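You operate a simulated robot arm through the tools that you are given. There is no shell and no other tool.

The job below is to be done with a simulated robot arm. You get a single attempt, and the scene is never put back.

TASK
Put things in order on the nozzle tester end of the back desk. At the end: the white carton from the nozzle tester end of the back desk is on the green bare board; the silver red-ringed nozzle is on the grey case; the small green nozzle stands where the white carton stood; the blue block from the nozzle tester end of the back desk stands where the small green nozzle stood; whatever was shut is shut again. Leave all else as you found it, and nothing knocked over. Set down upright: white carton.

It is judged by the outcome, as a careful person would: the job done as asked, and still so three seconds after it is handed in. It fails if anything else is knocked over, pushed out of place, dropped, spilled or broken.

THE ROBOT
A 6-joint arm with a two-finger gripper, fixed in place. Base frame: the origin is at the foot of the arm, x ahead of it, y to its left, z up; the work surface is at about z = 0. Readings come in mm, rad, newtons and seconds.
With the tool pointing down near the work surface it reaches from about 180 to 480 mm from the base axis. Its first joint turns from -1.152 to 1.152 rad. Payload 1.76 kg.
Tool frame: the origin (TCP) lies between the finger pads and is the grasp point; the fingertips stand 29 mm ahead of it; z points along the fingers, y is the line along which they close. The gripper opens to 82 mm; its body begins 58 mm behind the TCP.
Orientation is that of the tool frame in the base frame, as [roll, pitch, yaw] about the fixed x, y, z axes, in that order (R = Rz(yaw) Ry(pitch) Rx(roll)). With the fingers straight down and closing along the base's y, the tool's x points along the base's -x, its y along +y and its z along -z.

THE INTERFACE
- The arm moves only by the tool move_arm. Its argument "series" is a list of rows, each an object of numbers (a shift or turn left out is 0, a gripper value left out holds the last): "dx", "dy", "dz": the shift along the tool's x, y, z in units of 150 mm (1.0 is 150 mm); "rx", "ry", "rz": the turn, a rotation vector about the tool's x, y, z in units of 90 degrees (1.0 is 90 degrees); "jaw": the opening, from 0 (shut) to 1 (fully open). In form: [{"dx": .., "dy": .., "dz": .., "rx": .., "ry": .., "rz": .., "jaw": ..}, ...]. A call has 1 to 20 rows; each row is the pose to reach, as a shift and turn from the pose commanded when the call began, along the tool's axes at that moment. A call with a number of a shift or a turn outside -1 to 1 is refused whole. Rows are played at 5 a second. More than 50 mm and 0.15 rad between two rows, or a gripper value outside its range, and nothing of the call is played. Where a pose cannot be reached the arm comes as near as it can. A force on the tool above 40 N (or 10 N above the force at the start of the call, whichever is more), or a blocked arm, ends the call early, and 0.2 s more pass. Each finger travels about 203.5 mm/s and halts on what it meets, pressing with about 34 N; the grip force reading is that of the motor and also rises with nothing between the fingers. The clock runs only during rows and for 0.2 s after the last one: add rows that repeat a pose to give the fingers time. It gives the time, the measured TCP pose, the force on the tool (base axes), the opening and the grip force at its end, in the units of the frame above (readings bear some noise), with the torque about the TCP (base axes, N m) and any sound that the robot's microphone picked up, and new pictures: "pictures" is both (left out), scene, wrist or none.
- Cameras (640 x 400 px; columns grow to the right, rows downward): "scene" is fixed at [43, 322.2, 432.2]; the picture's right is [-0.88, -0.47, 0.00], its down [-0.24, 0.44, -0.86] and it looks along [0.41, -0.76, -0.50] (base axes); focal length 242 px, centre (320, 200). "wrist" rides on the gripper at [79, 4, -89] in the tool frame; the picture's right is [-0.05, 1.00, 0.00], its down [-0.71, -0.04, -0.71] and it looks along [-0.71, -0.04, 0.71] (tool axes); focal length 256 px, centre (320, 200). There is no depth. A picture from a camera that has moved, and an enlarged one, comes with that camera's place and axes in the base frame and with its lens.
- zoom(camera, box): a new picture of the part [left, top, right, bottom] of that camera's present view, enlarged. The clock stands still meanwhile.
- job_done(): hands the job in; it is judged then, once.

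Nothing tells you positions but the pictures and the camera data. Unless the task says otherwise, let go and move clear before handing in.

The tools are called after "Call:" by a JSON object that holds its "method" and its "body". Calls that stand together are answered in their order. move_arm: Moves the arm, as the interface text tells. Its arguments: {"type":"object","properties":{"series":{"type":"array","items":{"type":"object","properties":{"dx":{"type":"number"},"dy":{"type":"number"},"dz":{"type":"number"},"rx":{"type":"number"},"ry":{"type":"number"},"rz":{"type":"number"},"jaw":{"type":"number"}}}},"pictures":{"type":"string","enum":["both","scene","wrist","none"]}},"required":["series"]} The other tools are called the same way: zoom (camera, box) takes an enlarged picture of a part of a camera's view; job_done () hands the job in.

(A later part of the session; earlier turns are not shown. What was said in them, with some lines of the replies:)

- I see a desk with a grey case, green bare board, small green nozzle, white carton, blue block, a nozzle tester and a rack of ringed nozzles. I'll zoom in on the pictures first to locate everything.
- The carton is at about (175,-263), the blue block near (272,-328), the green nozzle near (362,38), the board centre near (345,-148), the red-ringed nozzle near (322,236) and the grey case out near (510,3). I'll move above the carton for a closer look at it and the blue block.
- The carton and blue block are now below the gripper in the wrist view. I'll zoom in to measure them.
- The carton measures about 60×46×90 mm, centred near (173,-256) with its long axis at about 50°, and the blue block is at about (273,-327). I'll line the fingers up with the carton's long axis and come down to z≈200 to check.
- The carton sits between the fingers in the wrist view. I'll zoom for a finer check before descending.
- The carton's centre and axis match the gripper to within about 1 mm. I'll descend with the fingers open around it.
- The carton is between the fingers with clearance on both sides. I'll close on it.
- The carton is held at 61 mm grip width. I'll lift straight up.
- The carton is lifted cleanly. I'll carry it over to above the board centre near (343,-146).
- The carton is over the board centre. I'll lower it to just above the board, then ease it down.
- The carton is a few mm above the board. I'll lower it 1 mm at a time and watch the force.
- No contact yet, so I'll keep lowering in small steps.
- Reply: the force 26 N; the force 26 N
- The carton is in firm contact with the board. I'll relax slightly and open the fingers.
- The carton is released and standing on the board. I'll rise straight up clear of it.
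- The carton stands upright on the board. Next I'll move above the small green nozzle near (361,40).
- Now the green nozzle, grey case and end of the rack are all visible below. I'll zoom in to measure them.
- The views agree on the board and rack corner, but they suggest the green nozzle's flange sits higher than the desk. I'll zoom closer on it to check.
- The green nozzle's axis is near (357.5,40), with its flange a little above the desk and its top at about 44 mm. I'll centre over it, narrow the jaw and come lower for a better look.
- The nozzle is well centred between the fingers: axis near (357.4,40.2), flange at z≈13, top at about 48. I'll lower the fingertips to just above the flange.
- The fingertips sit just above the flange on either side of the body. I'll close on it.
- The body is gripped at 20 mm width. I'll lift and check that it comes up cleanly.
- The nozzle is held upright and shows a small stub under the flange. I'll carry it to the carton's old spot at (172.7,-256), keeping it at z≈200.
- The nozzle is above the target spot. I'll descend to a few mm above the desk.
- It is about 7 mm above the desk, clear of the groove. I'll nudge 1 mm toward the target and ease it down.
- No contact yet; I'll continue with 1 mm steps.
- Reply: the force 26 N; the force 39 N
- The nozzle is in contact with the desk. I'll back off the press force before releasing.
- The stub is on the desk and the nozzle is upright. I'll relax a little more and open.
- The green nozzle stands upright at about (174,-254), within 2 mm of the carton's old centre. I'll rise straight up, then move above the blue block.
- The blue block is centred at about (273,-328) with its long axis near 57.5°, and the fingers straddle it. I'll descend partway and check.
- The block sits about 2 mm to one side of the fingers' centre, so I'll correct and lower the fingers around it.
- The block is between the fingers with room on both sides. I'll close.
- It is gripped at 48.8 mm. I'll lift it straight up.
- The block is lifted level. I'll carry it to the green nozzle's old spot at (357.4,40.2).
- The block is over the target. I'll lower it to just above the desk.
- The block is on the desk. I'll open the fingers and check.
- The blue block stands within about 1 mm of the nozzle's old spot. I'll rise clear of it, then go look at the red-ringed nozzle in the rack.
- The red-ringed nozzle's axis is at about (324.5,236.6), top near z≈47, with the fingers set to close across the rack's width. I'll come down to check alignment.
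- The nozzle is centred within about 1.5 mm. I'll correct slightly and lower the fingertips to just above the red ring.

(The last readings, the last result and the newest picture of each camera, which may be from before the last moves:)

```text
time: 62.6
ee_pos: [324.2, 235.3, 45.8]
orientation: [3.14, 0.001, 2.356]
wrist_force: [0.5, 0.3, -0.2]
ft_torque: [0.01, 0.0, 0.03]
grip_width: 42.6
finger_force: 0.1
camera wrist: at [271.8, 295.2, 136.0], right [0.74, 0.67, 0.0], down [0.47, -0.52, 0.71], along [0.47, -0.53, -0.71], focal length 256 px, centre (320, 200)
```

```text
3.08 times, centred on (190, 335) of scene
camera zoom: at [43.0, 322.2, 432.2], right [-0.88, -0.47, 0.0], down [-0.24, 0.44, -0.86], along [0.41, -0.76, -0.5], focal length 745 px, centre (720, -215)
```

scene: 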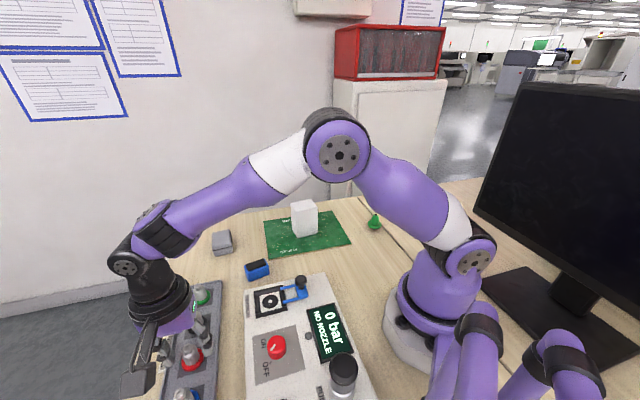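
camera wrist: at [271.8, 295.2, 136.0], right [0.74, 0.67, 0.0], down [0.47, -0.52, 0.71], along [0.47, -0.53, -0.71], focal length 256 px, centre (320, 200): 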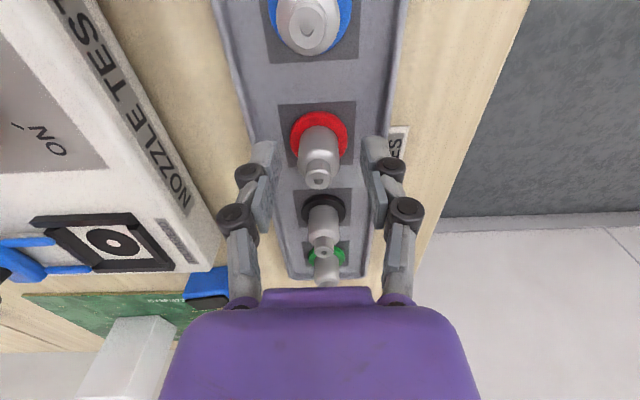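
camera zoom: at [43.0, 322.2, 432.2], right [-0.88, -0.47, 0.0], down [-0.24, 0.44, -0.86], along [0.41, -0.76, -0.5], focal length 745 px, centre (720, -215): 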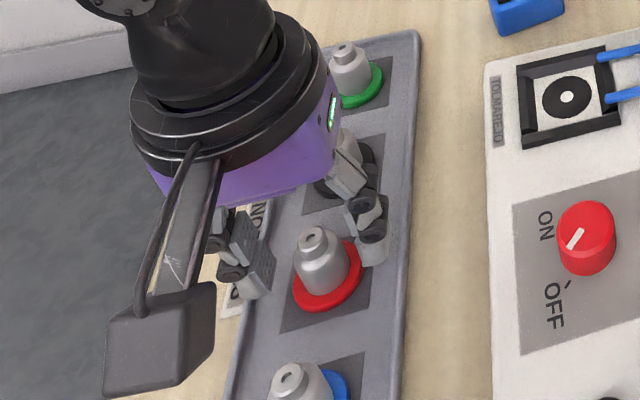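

The fingertips straddle the nozzle body above the red ring. I'll close on it.

Call:
{"method": "move_arm", "body": {"series": [{"jaw": 0.42}, {"jaw": 0.32}, {"jaw": 0.22}, {"jaw": 0.15}, {"jaw": 0.15}, {"jaw": 0.15}]}}

Call:
{"method": "zoom", "body": {"camera": "wrist", "box": [220, 70, 420, 210]}}

```text
time: 64.0
ee_pos: [324.0, 235.6, 46.6]
orientation: [-3.141, 0.001, 2.355]
wrist_force: [0.3, 0.0, -0.1]
ft_torque: [0.04, 0.01, 0.02]
grip_width: 20.7
finger_force: 33.8
camera wrist: at [271.8, 295.2, 136.2], right [0.74, 0.67, 0.0], down [0.47, -0.52, 0.71], along [0.47, -0.53, -0.71], focal length 256 px, centre (320, 200)
```

scene: 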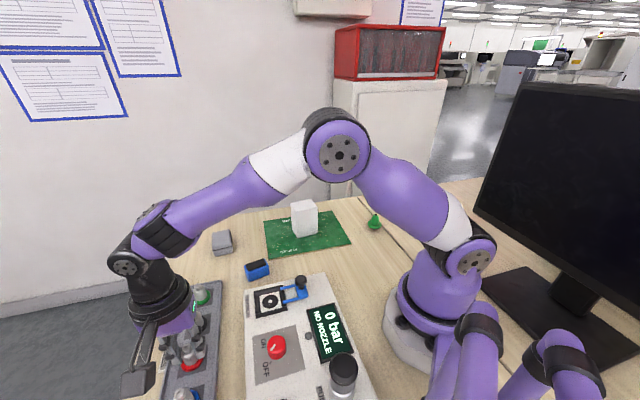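
wrist: 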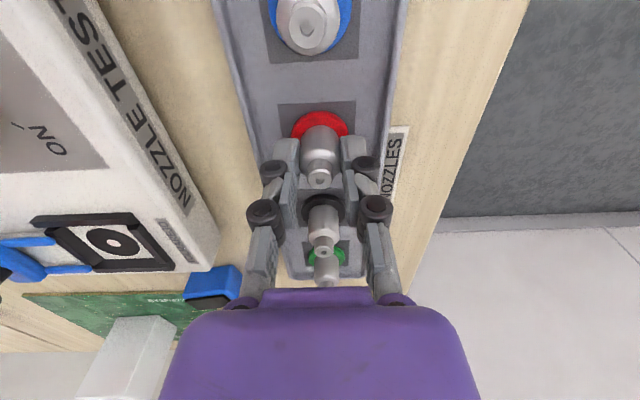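

```text
2.86 times, centred on (320, 140) of wrist
camera zoom: at [271.8, 295.2, 136.2], right [0.74, 0.67, 0.0], down [0.47, -0.52, 0.71], along [0.47, -0.53, -0.71], focal length 731 px, centre (320, 371)
```

zoom: 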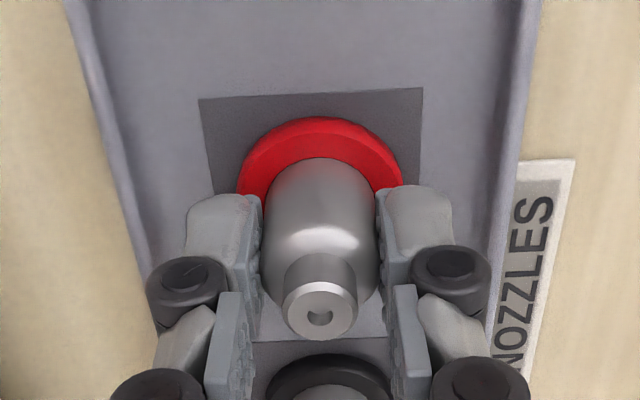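

The nozzle is gripped at 20.7 mm. I'll lift it straight out of the rack.

Call:
{"method": "move_arm", "body": {"series": [{"dz": -0.03}, {"dz": -0.07}, {"dz": -0.13}, {"dz": -0.2}, {"dz": -0.35}, {"dz": -0.55}, {"dz": -0.75}, {"dz": -0.95}, {"dz": -0.95}]}}

Call:
{"method": "zoom", "body": {"camera": "wrist", "box": [220, 70, 420, 210]}}

Call:
{"method": "zoom", "body": {"camera": "scene", "box": [60, 220, 240, 400]}}

```text
time: 66.0
ee_pos: [323.7, 234.0, 190.3]
orientation: [-3.141, 0.001, 2.357]
wrist_force: [0.2, 0.7, -0.2]
ft_torque: [-0.01, -0.01, -0.02]
grip_width: 21.0
finger_force: 33.5
camera wrist: at [271.9, 294.7, 279.5], right [0.74, 0.67, 0.0], down [0.47, -0.52, 0.71], along [0.47, -0.53, -0.71], focal length 256 px, centre (320, 200)
```

scene: 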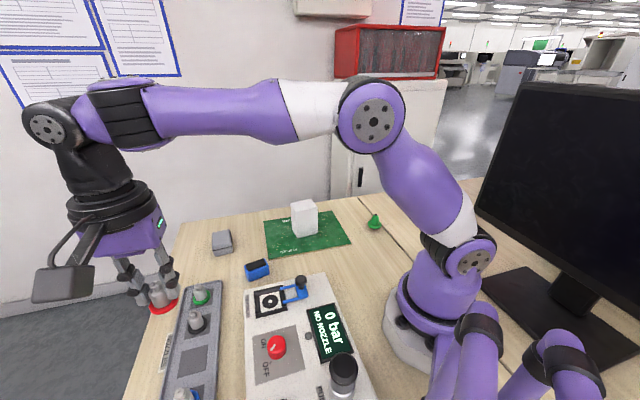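
wrist: 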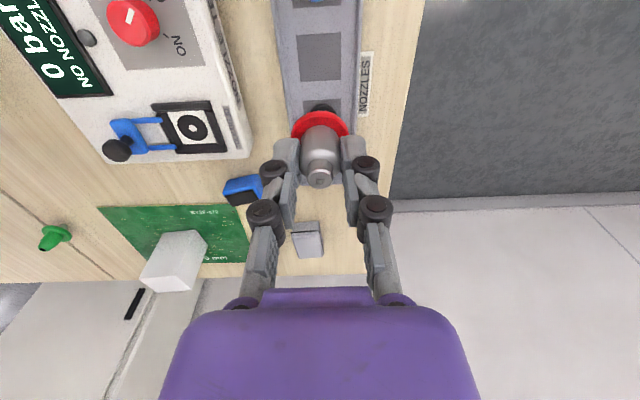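

```text
2.86 times, centred on (320, 140) of wrist
camera zoom: at [271.9, 294.7, 279.5], right [0.74, 0.67, 0.0], down [0.47, -0.52, 0.71], along [0.47, -0.53, -0.71], focal length 731 px, centre (320, 371)
```

zoom: 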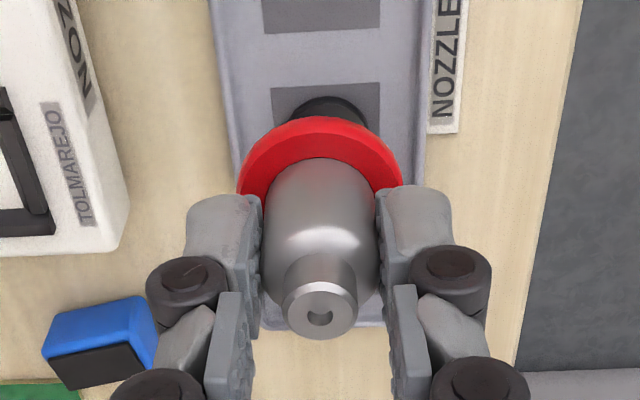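

```text
2.22 times, centred on (150, 310) of scene
camera zoom: at [43.0, 322.2, 432.1], right [-0.88, -0.47, 0.0], down [-0.24, 0.44, -0.86], along [0.41, -0.76, -0.5], focal length 538 px, centre (698, -44)
```

zoom: 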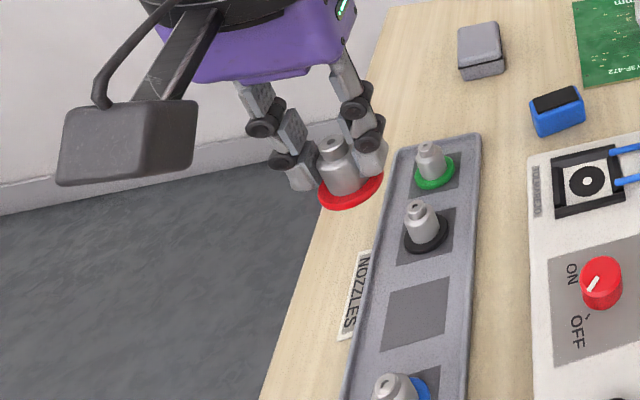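

The nozzle came out cleanly and has a flat ring base. I'll carry it toward the grey case at about (497,12), keeping high, and see how far the arm reaches.

Call:
{"method": "move_arm", "body": {"series": [{"dx": -0.156, "dy": -0.02}, {"dx": -0.311, "dy": -0.04}, {"dx": -0.467, "dy": -0.06}, {"dx": -0.622, "dy": -0.08}, {"dx": -0.778, "dy": -0.1}, {"dx": -0.933, "dy": -0.119}], "pictures": "none"}}

Call:
{"method": "move_arm", "body": {"series": [{"dx": -0.156, "dy": -0.02}, {"dx": -0.311, "dy": -0.04}, {"dx": -0.467, "dy": -0.06}, {"dx": -0.622, "dy": -0.08}, {"dx": -0.778, "dy": -0.1}, {"dx": -0.933, "dy": -0.119}, {"dx": -0.933, "dy": -0.119}]}}

```text
time: 67.4
ee_pos: [410.0, 123.3, 189.1]
orientation: [-3.141, 0.001, 2.355]
wrist_force: [-0.6, -0.1, -0.2]
ft_torque: [0.01, -0.01, -0.07]
grip_width: 20.3
finger_force: 34.3
```

```text
time: 69.0
ee_pos: [453.5, 19.4, 178.9]
orientation: [3.14, 0.001, 2.358]
wrist_force: [-0.2, -0.6, -1.7]
ft_torque: [0.01, 0.02, 0.02]
grip_width: 20.5
finger_force: 33.8
out of reach, approached as far as the arm can: row 3, 4, 5, 6, 7
camera wrist: at [400.1, 78.6, 268.6], right [0.74, 0.67, 0.0], down [0.47, -0.52, 0.71], along [0.47, -0.53, -0.71], focal length 256 px, centre (320, 200)
```

scene: 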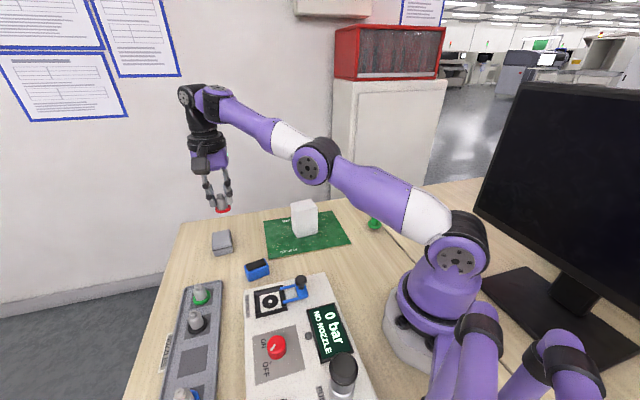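
wrist: 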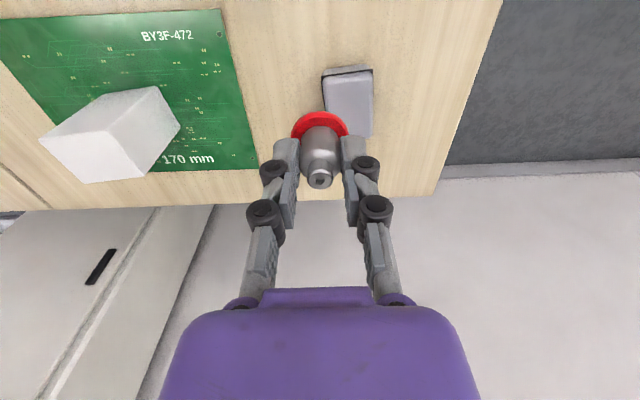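

At this height the arm tops out at about r=454, so I need to come lower to reach further. I'll make a small downward move to see how the commanded pose behaves.

Call:
{"method": "move_arm", "body": {"series": [{"dz": 0.1}, {"dz": 0.2}, {"dz": 0.2}], "pictures": "none"}}

```text
time: 69.8
ee_pos: [453.6, 18.2, 148.9]
orientation: [-3.142, 0.0, 2.354]
wrist_force: [-0.3, 0.3, -1.6]
ft_torque: [0.0, 0.03, 0.0]
grip_width: 20.4
finger_force: 34.4
```

The command follows the actual pose. I'll rotate the wrist so the fingers close sideways (along base y), lower a bit and test the reach outward.

Call:
{"method": "move_arm", "body": {"series": [{"dz": 0.04, "rz": -0.07}, {"dz": 0.08, "rz": -0.14}, {"dz": 0.12, "rz": -0.21}, {"dz": 0.16, "rz": -0.28}, {"dz": 0.2, "rz": -0.35}, {"dz": 0.24, "rz": -0.42}, {"dz": 0.28, "rz": -0.49}, {"dz": 0.28, "rz": -0.49}]}}

```text
time: 71.6
ee_pos: [452.7, 18.8, 107.2]
orientation: [-3.139, 0.0, 3.127]
wrist_force: [0.3, 0.1, 0.0]
ft_torque: [0.01, -0.01, -0.02]
grip_width: 20.7
finger_force: 33.6
camera wrist: at [374.4, 25.1, 196.9], right [0.07, 1.0, 0.0], down [0.7, -0.05, 0.71], along [0.71, -0.05, -0.71], focal length 256 px, centre (320, 200)
```

scene: 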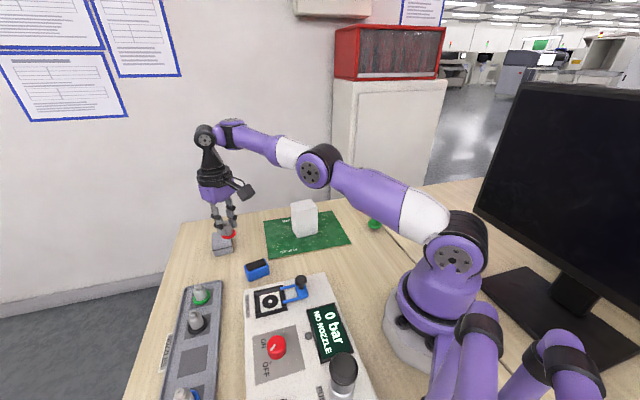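
wrist: 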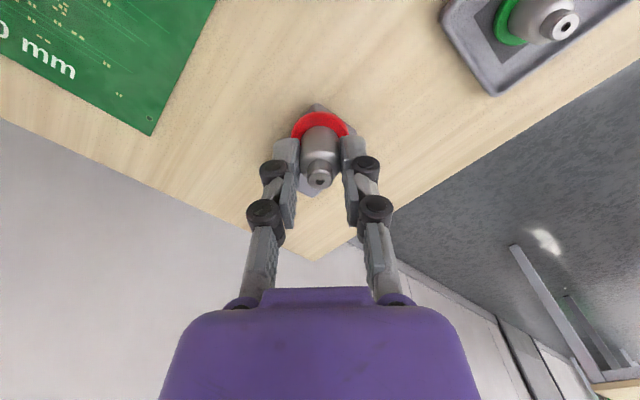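

Call:
{"method": "move_arm", "body": {"series": [{"dx": -0.1, "dy": -0.02}, {"dx": -0.2, "dy": -0.04}, {"dx": -0.3, "dy": -0.04}, {"dx": -0.3, "dy": -0.04}], "pictures": "none"}}

```text
time: 72.6
ee_pos: [474.0, 10.0, 106.5]
orientation: [-3.14, 0.001, 3.126]
wrist_force: [-0.1, 0.7, -0.5]
ft_torque: [-0.06, 0.05, -0.02]
grip_width: 20.4
finger_force: 34.6
out of reach, approached as far as the arm can: row 2, 3, 4
```

Reach here is about 474 mm and slightly more lower down. Before setting down, I'll look closely at the case relative to the nozzle.

Call:
{"method": "zoom", "body": {"camera": "wrist", "box": [250, 70, 390, 210]}}

Call:
{"method": "zoom", "body": {"camera": "scene", "box": [190, 190, 260, 260]}}

```text
2.86 times, centred on (320, 140) of wrist
camera zoom: at [394.7, 16.2, 195.6], right [0.07, 1.0, 0.0], down [0.7, -0.05, 0.71], along [0.71, -0.05, -0.71], focal length 731 px, centre (320, 371)
```

zoom: 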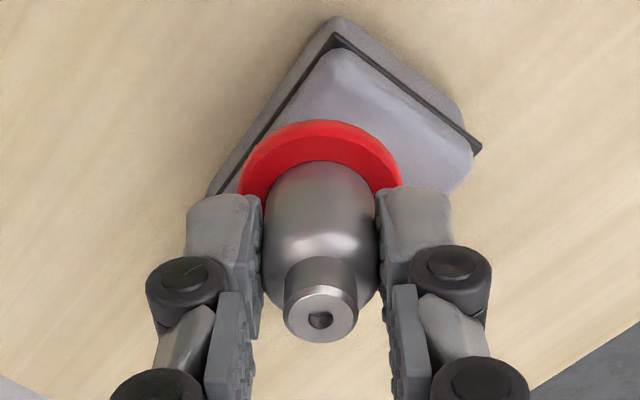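

```text
5.71 times, centred on (225, 225) of scene
camera zoom: at [43.0, 322.2, 432.2], right [-0.88, -0.47, 0.0], down [-0.24, 0.44, -0.86], along [0.41, -0.76, -0.5], focal length 1384 px, centre (863, 57)
```

zoom: 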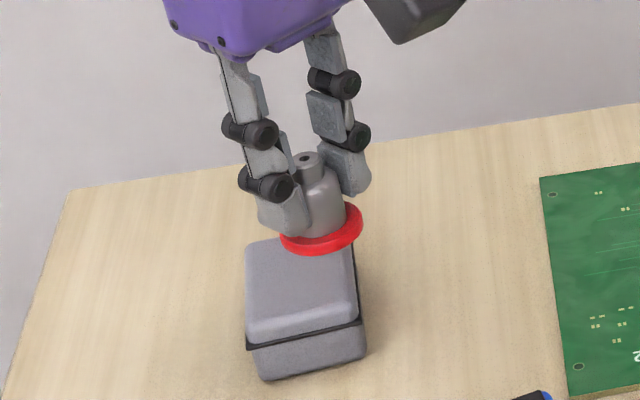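

The case corner checks out near (458,17), putting its lid centre at about (499,11) and top at z≈30. I'll tilt the tool 3° outward to gain reach and aim for about (487,15), where the ring sits fully on the lid.

Call:
{"method": "move_arm", "body": {"series": [{"ry": -0.017}, {"ry": -0.034}, {"dx": -0.04, "dy": 0.017, "ry": -0.034}, {"dx": -0.0867, "dy": 0.033, "ry": -0.034}, {"dx": -0.0867, "dy": 0.033, "ry": -0.034}]}}

```text
time: 73.8
ee_pos: [484.2, 14.5, 104.9]
orientation: [-3.141, 0.055, 3.127]
wrist_force: [0.0, 1.0, -1.2]
ft_torque: [-0.01, -0.01, -0.02]
grip_width: 20.7
finger_force: 33.8
out of reach, approached as far as the arm can: row 2, 4
camera wrist: at [400.5, 21.6, 190.4], right [0.07, 1.0, 0.0], down [0.67, -0.05, 0.74], along [0.74, -0.05, -0.67], focal length 256 px, centre (320, 200)
```

scene: 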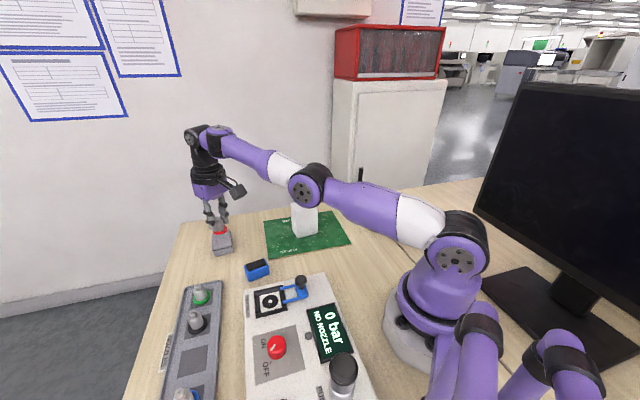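
wrist: 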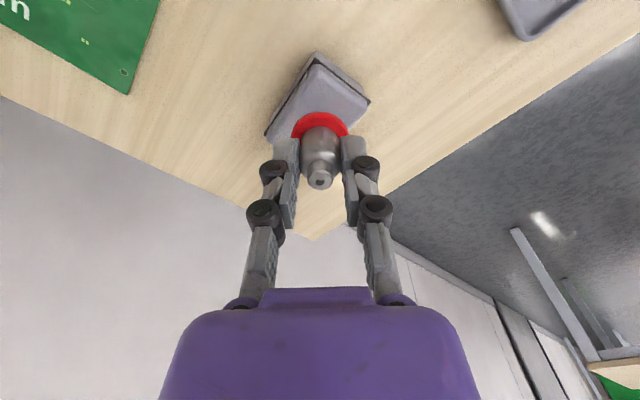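

With a 3° tilt the arm reaches (484,14.5). I'll lower toward the lid and finish extending to about 487.

Call:
{"method": "move_arm", "body": {"series": [{"dx": 0.003, "dz": 0.06}, {"dx": -0.004, "dz": 0.12}, {"dx": -0.012, "dz": 0.168}, {"dx": -0.012, "dz": 0.168}]}}

Call:
{"method": "zoom", "body": {"camera": "wrist", "box": [240, 30, 400, 210]}}

Call:
{"method": "zoom", "body": {"camera": "scene", "box": [190, 195, 260, 265]}}

```text
time: 74.8
ee_pos: [488.0, 15.7, 79.8]
orientation: [-3.14, 0.053, 3.127]
wrist_force: [-0.5, -0.5, -0.8]
ft_torque: [0.01, 0.0, -0.03]
grip_width: 20.8
finger_force: 33.9
camera wrist: at [404.1, 22.4, 165.2], right [0.07, 1.0, 0.0], down [0.67, -0.05, 0.74], along [0.74, -0.05, -0.67], focal length 256 px, centre (320, 200)
```

scene: 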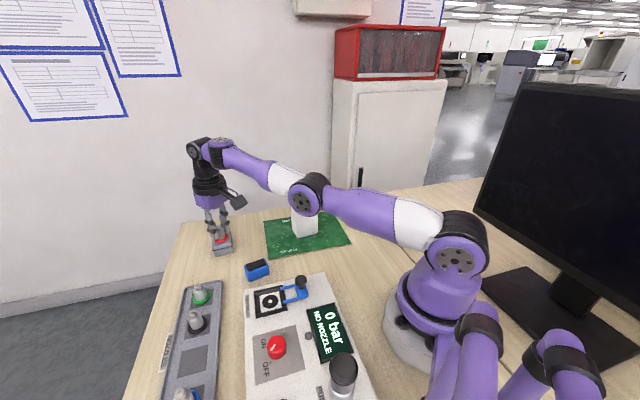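
wrist: 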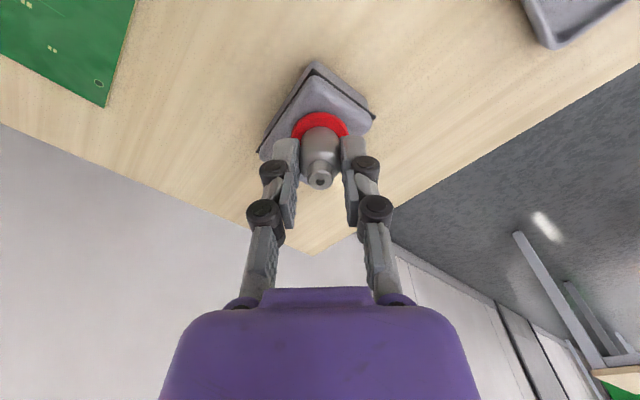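

```text
2.22 times, centred on (320, 120) of wrist
camera zoom: at [404.1, 22.4, 165.2], right [0.07, 1.0, 0.0], down [0.67, -0.05, 0.74], along [0.74, -0.05, -0.67], focal length 569 px, centre (320, 378)
```

zoom: 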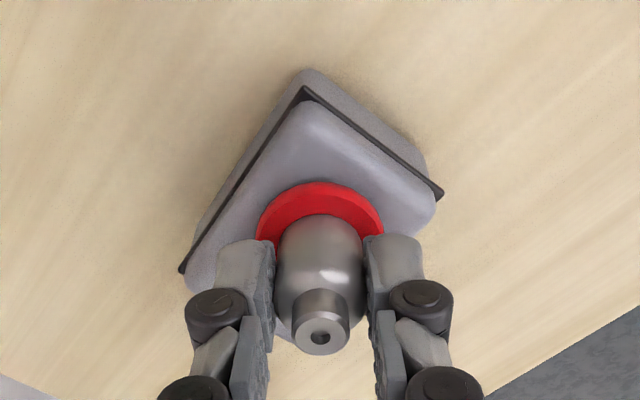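

```text
5.71 times, centred on (225, 230) of scene
camera zoom: at [43.0, 322.2, 432.2], right [-0.88, -0.47, 0.0], down [-0.24, 0.44, -0.86], along [0.41, -0.76, -0.5], focal length 1384 px, centre (863, 29)
```

zoom: 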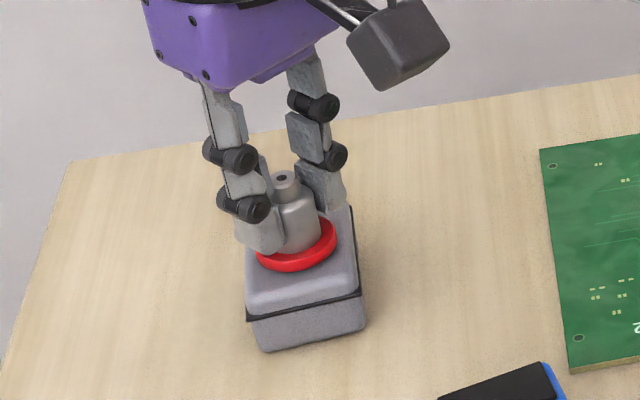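

The ring is well inside the lid outline. I'll ease it down in small steps.

Call:
{"method": "move_arm", "body": {"series": [{"dx": 0.0007, "dz": 0.013}, {"dx": 0.0014, "dz": 0.026}, {"dx": 0.0014, "dz": 0.026}], "pictures": "none"}}

Call:
{"method": "move_arm", "body": {"series": [{"dz": 0.004}, {"dz": 0.007}, {"dz": 0.007}], "pictures": "none"}}

Call:
{"method": "move_arm", "body": {"series": [{"dz": 0.004}, {"dz": 0.007}, {"dz": 0.007}], "pictures": "none"}}

```text
time: 75.6
ee_pos: [488.8, 16.1, 77.3]
orientation: [3.14, 0.056, 3.124]
wrist_force: [-2.7, -0.1, 9.4]
ft_torque: [-0.03, 0.24, 0.01]
grip_width: 20.9
finger_force: 34.0
```

```text
time: 76.4
ee_pos: [489.2, 15.9, 77.4]
orientation: [3.14, 0.056, 3.126]
wrist_force: [-0.9, 3.6, 25.6]
ft_torque: [0.09, 0.37, -0.04]
grip_width: 20.7
finger_force: 34.1
```

```text
time: 77.2
ee_pos: [490.0, 15.8, 74.5]
orientation: [3.139, 0.056, 3.125]
wrist_force: [3.0, 0.8, 25.4]
ft_torque: [0.01, 0.15, 0.0]
grip_width: 20.6
finger_force: 34.3
```

The nozzle is in contact and the torque has dropped, suggesting the base has settled flat. I'll look before releasing.

Call:
{"method": "zoom", "body": {"camera": "wrist", "box": [240, 30, 400, 210]}}

Call:
{"method": "zoom", "body": {"camera": "scene", "box": [195, 210, 250, 265]}}

```text
2.22 times, centred on (320, 120) of wrist
camera zoom: at [405.5, 21.8, 159.7], right [0.07, 1.0, 0.0], down [0.66, -0.05, 0.75], along [0.74, -0.05, -0.67], focal length 569 px, centre (320, 378)
```

zoom: 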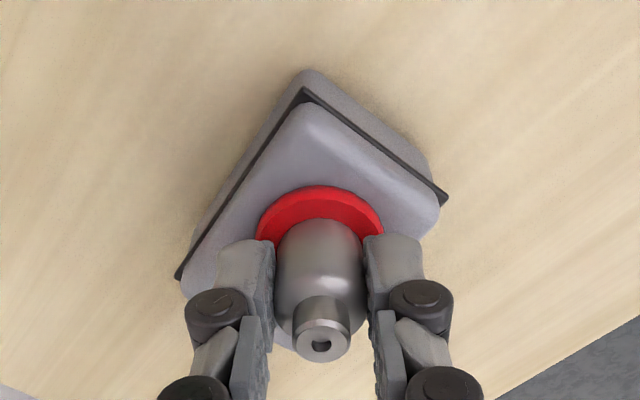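

```text
7.27 times, centred on (222, 238) of scene
camera zoom: at [42.9, 322.2, 432.2], right [-0.88, -0.47, 0.0], down [-0.24, 0.44, -0.86], along [0.41, -0.76, -0.5], focal length 1761 px, centre (1029, -73)
```

zoom: 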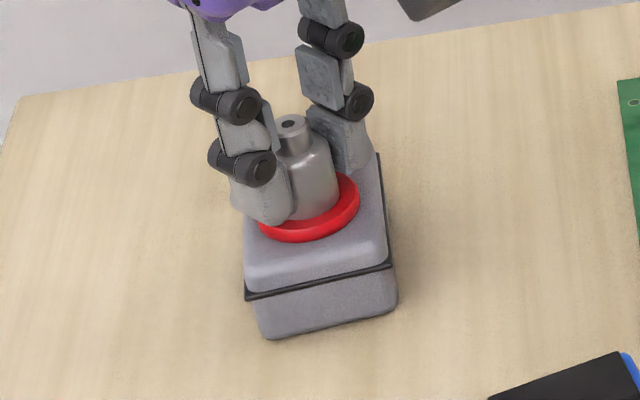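

The nozzle has pivoted flat on the lid. I'll ease the pressure slightly and open the fingers.

Call:
{"method": "move_arm", "body": {"series": [{"dz": -0.004}, {"dz": -0.007}, {"dz": -0.007}], "pictures": "none"}}

```text
time: 78.0
ee_pos: [487.4, 14.6, 74.5]
orientation: [3.14, 0.054, 3.125]
wrist_force: [2.7, -0.3, 12.2]
ft_torque: [-0.03, 0.07, 0.0]
grip_width: 20.6
finger_force: 33.5
```

Call:
{"method": "move_arm", "body": {"series": [{"dz": -0.004}, {"dz": -0.004, "jaw": 0.3}, {"dz": -0.004, "jaw": 0.4}, {"dz": -0.004, "jaw": 0.52}, {"dz": -0.004, "jaw": 0.55}, {"dz": -0.004, "jaw": 0.55}]}}

Call:
{"method": "zoom", "body": {"camera": "wrist", "box": [240, 30, 400, 210]}}

Call:
{"method": "zoom", "body": {"camera": "scene", "box": [195, 210, 250, 265]}}

```text
time: 79.4
ee_pos: [489.5, 15.9, 77.0]
orientation: [3.14, 0.053, 3.126]
wrist_force: [0.3, -0.6, -0.6]
ft_torque: [0.0, -0.02, 0.02]
grip_width: 45.0
finger_force: 0.0
camera wrist: at [405.2, 22.0, 161.1], right [0.07, 1.0, 0.01], down [0.67, -0.05, 0.74], along [0.74, -0.05, -0.67], focal length 256 px, centre (320, 200)
```

scene: 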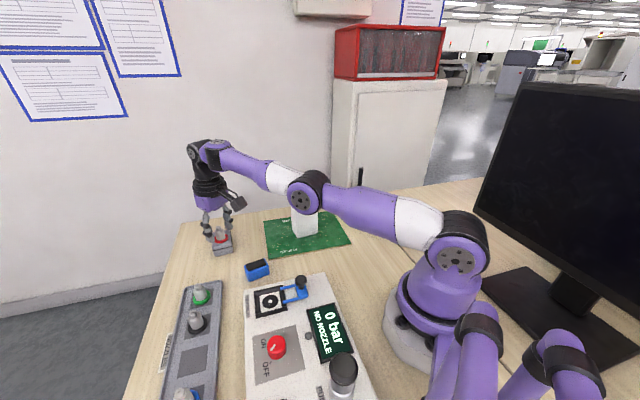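
wrist: 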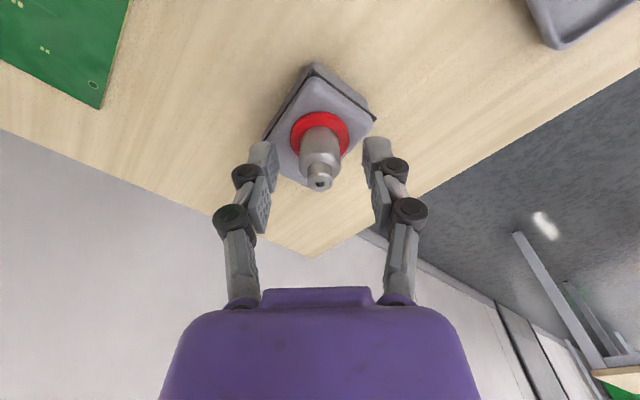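

```text
2.22 times, centred on (320, 120) of wrist
camera zoom: at [405.2, 22.0, 161.1], right [0.07, 1.0, 0.01], down [0.67, -0.05, 0.74], along [0.74, -0.05, -0.67], focal length 569 px, centre (320, 378)
```

zoom: 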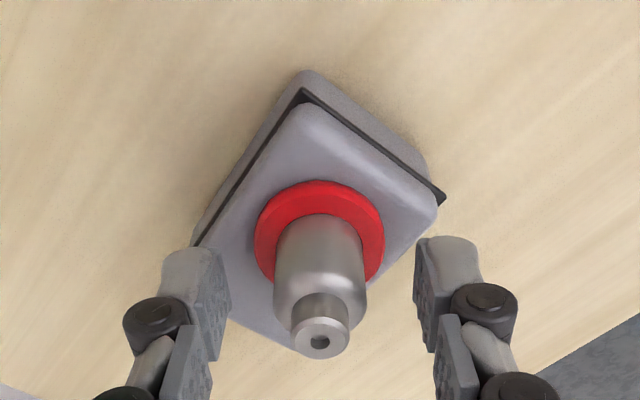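

```text
7.27 times, centred on (222, 238) of scene
camera zoom: at [43.0, 322.2, 432.2], right [-0.88, -0.47, 0.0], down [-0.24, 0.44, -0.86], along [0.41, -0.76, -0.5], focal length 1761 px, centre (1029, -73)
```

zoom: 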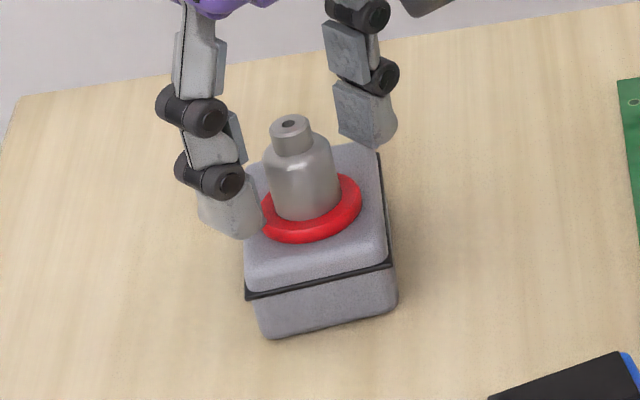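

The red-ringed nozzle stands flat on the case lid. I'll retreat upward and slightly inward, clear of it.

Call:
{"method": "move_arm", "body": {"series": [{"dx": 0.005, "dz": -0.06}, {"dx": 0.03, "dz": -0.15}, {"dx": 0.08, "dz": -0.27}, {"dx": 0.16, "dz": -0.4}, {"dx": 0.27, "dz": -0.55}, {"dx": 0.4, "dz": -0.7}, {"dx": 0.55, "dz": -0.8}, {"dx": 0.7, "dz": -0.85}, {"dx": 0.7, "dz": -0.85}]}}

Call:
{"method": "zoom", "body": {"camera": "scene", "box": [190, 180, 410, 317]}}

Call:
{"method": "zoom", "body": {"camera": "scene", "box": [140, 260, 380, 400]}}

```text
time: 81.4
ee_pos: [379.0, 16.6, 197.8]
orientation: [-3.141, 0.054, 3.126]
wrist_force: [-0.4, 0.2, 0.0]
ft_torque: [0.04, -0.01, -0.01]
grip_width: 45.4
finger_force: 0.0
camera wrist: at [295.1, 23.5, 282.6], right [0.07, 1.0, 0.0], down [0.67, -0.05, 0.74], along [0.74, -0.05, -0.67], focal length 256 px, centre (320, 200)
```

scene: 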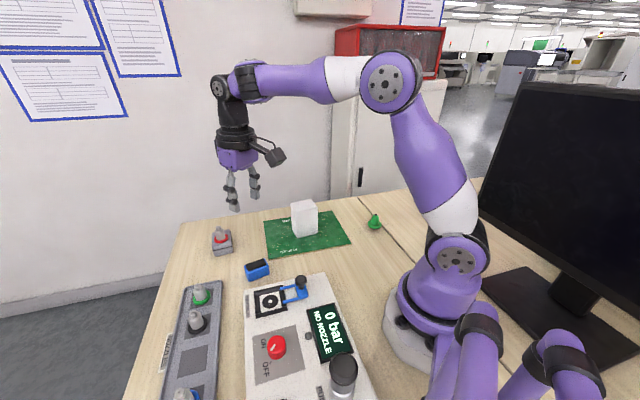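
wrist: 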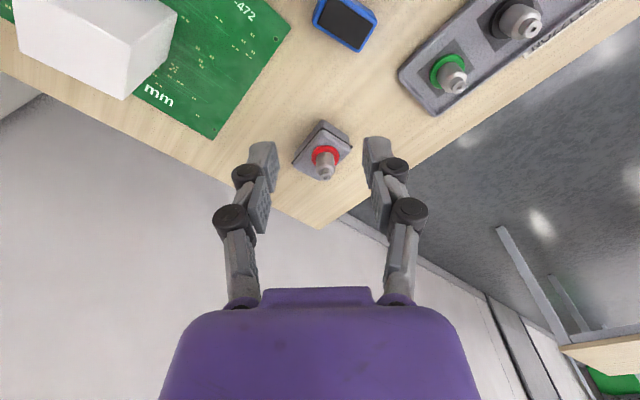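

```text
2.91 times, centred on (300, 248) of scene
camera zoom: at [43.0, 322.2, 432.2], right [-0.88, -0.47, 0.0], down [-0.24, 0.44, -0.86], along [0.41, -0.76, -0.5], focal length 704 px, centre (378, 59)
```

zoom: 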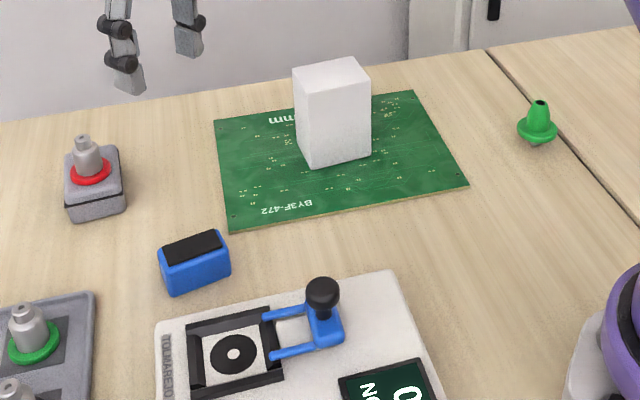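

```text
2.67 times, centred on (260, 330) of scene
camera zoom: at [43.0, 322.2, 432.2], right [-0.88, -0.47, 0.0], down [-0.24, 0.44, -0.86], along [0.41, -0.76, -0.5], focal length 646 px, centre (480, -147)
```

zoom: 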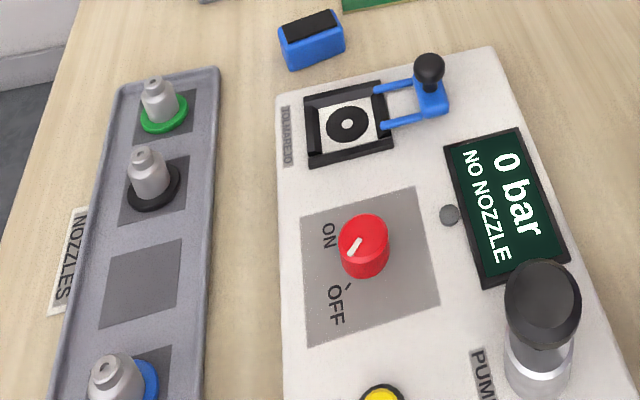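

Everything is in its requested place and the arm is clear. I'll check the green nozzle, case and carton closely before handing in.

Call:
{"method": "zoom", "body": {"camera": "scene", "box": [355, 200, 395, 240]}}

Call:
{"method": "zoom", "body": {"camera": "scene", "box": [200, 215, 250, 265]}}

Call:
{"method": "zoom", "body": {"camera": "wrist", "box": [0, 0, 400, 250]}}

```text
10.00 times, centred on (375, 220) of scene
camera zoom: at [43.0, 322.2, 432.2], right [-0.88, -0.47, 0.0], down [-0.24, 0.44, -0.86], along [0.41, -0.76, -0.5], focal length 2422 px, centre (-230, 0)
```

zoom: 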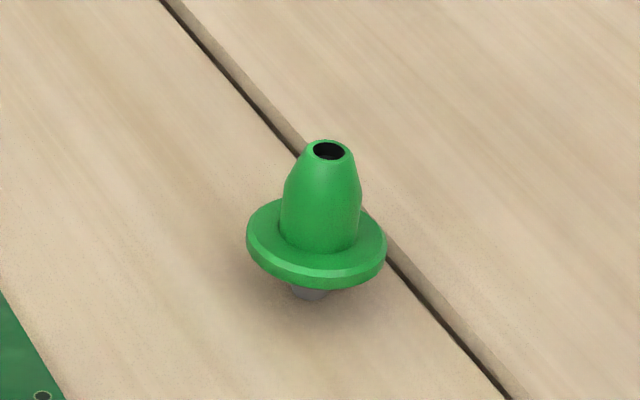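

```text
8.00 times, centred on (225, 240) of scene
camera zoom: at [43.0, 322.2, 432.2], right [-0.88, -0.47, 0.0], down [-0.24, 0.44, -0.86], along [0.41, -0.76, -0.5], focal length 1937 px, centre (1080, -120)
```

zoom: 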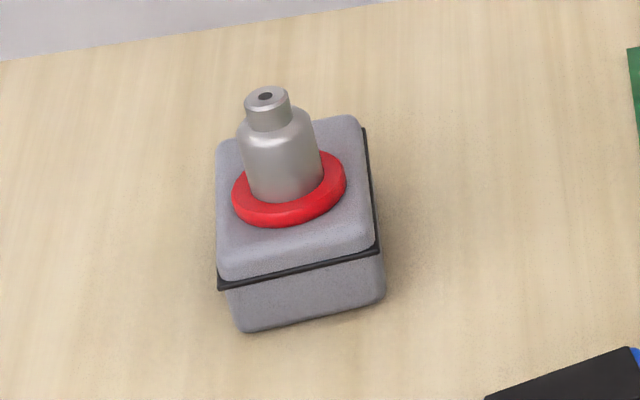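

```text
1.60 times, centred on (200, 125) of wrist
camera zoom: at [295.1, 23.5, 282.6], right [0.07, 1.0, 0.0], down [0.67, -0.05, 0.74], along [0.74, -0.05, -0.67], focal length 410 px, centre (512, 320)
```

zoom: 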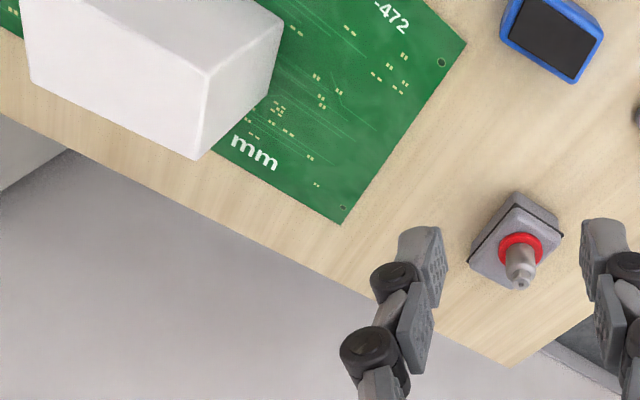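

The carton stands upright on the board. The green nozzle stands where the carton was, and the blue block where the green nozzle was. The red-ringed nozzle is flat on the closed grey case, which hasn't moved. The arm is clear, so I'm handing in.

Call:
{"method": "job_done", "body": {}}

```text
The job is handed in.
```

The job is done and handed in; everything is where you asked, and the last pictures showed nothing else knocked over or moved.

- **White carton:** it stands upright near the middle of the green bare board.
- **Small green nozzle:** it stands about 2 mm from the centre of the carton's old spot.
- **Blue block:** it stands about 1 mm from where the green nozzle stood.
- **Silver red-ringed nozzle:** it stands flat on the lid of the grey case, about 10 mm nearer the arm than the lid's centre. The middle of the lid was at the edge of the arm's reach. The whole ring is on the lid.
- **Shut things:** I opened nothing, and the case is still closed.
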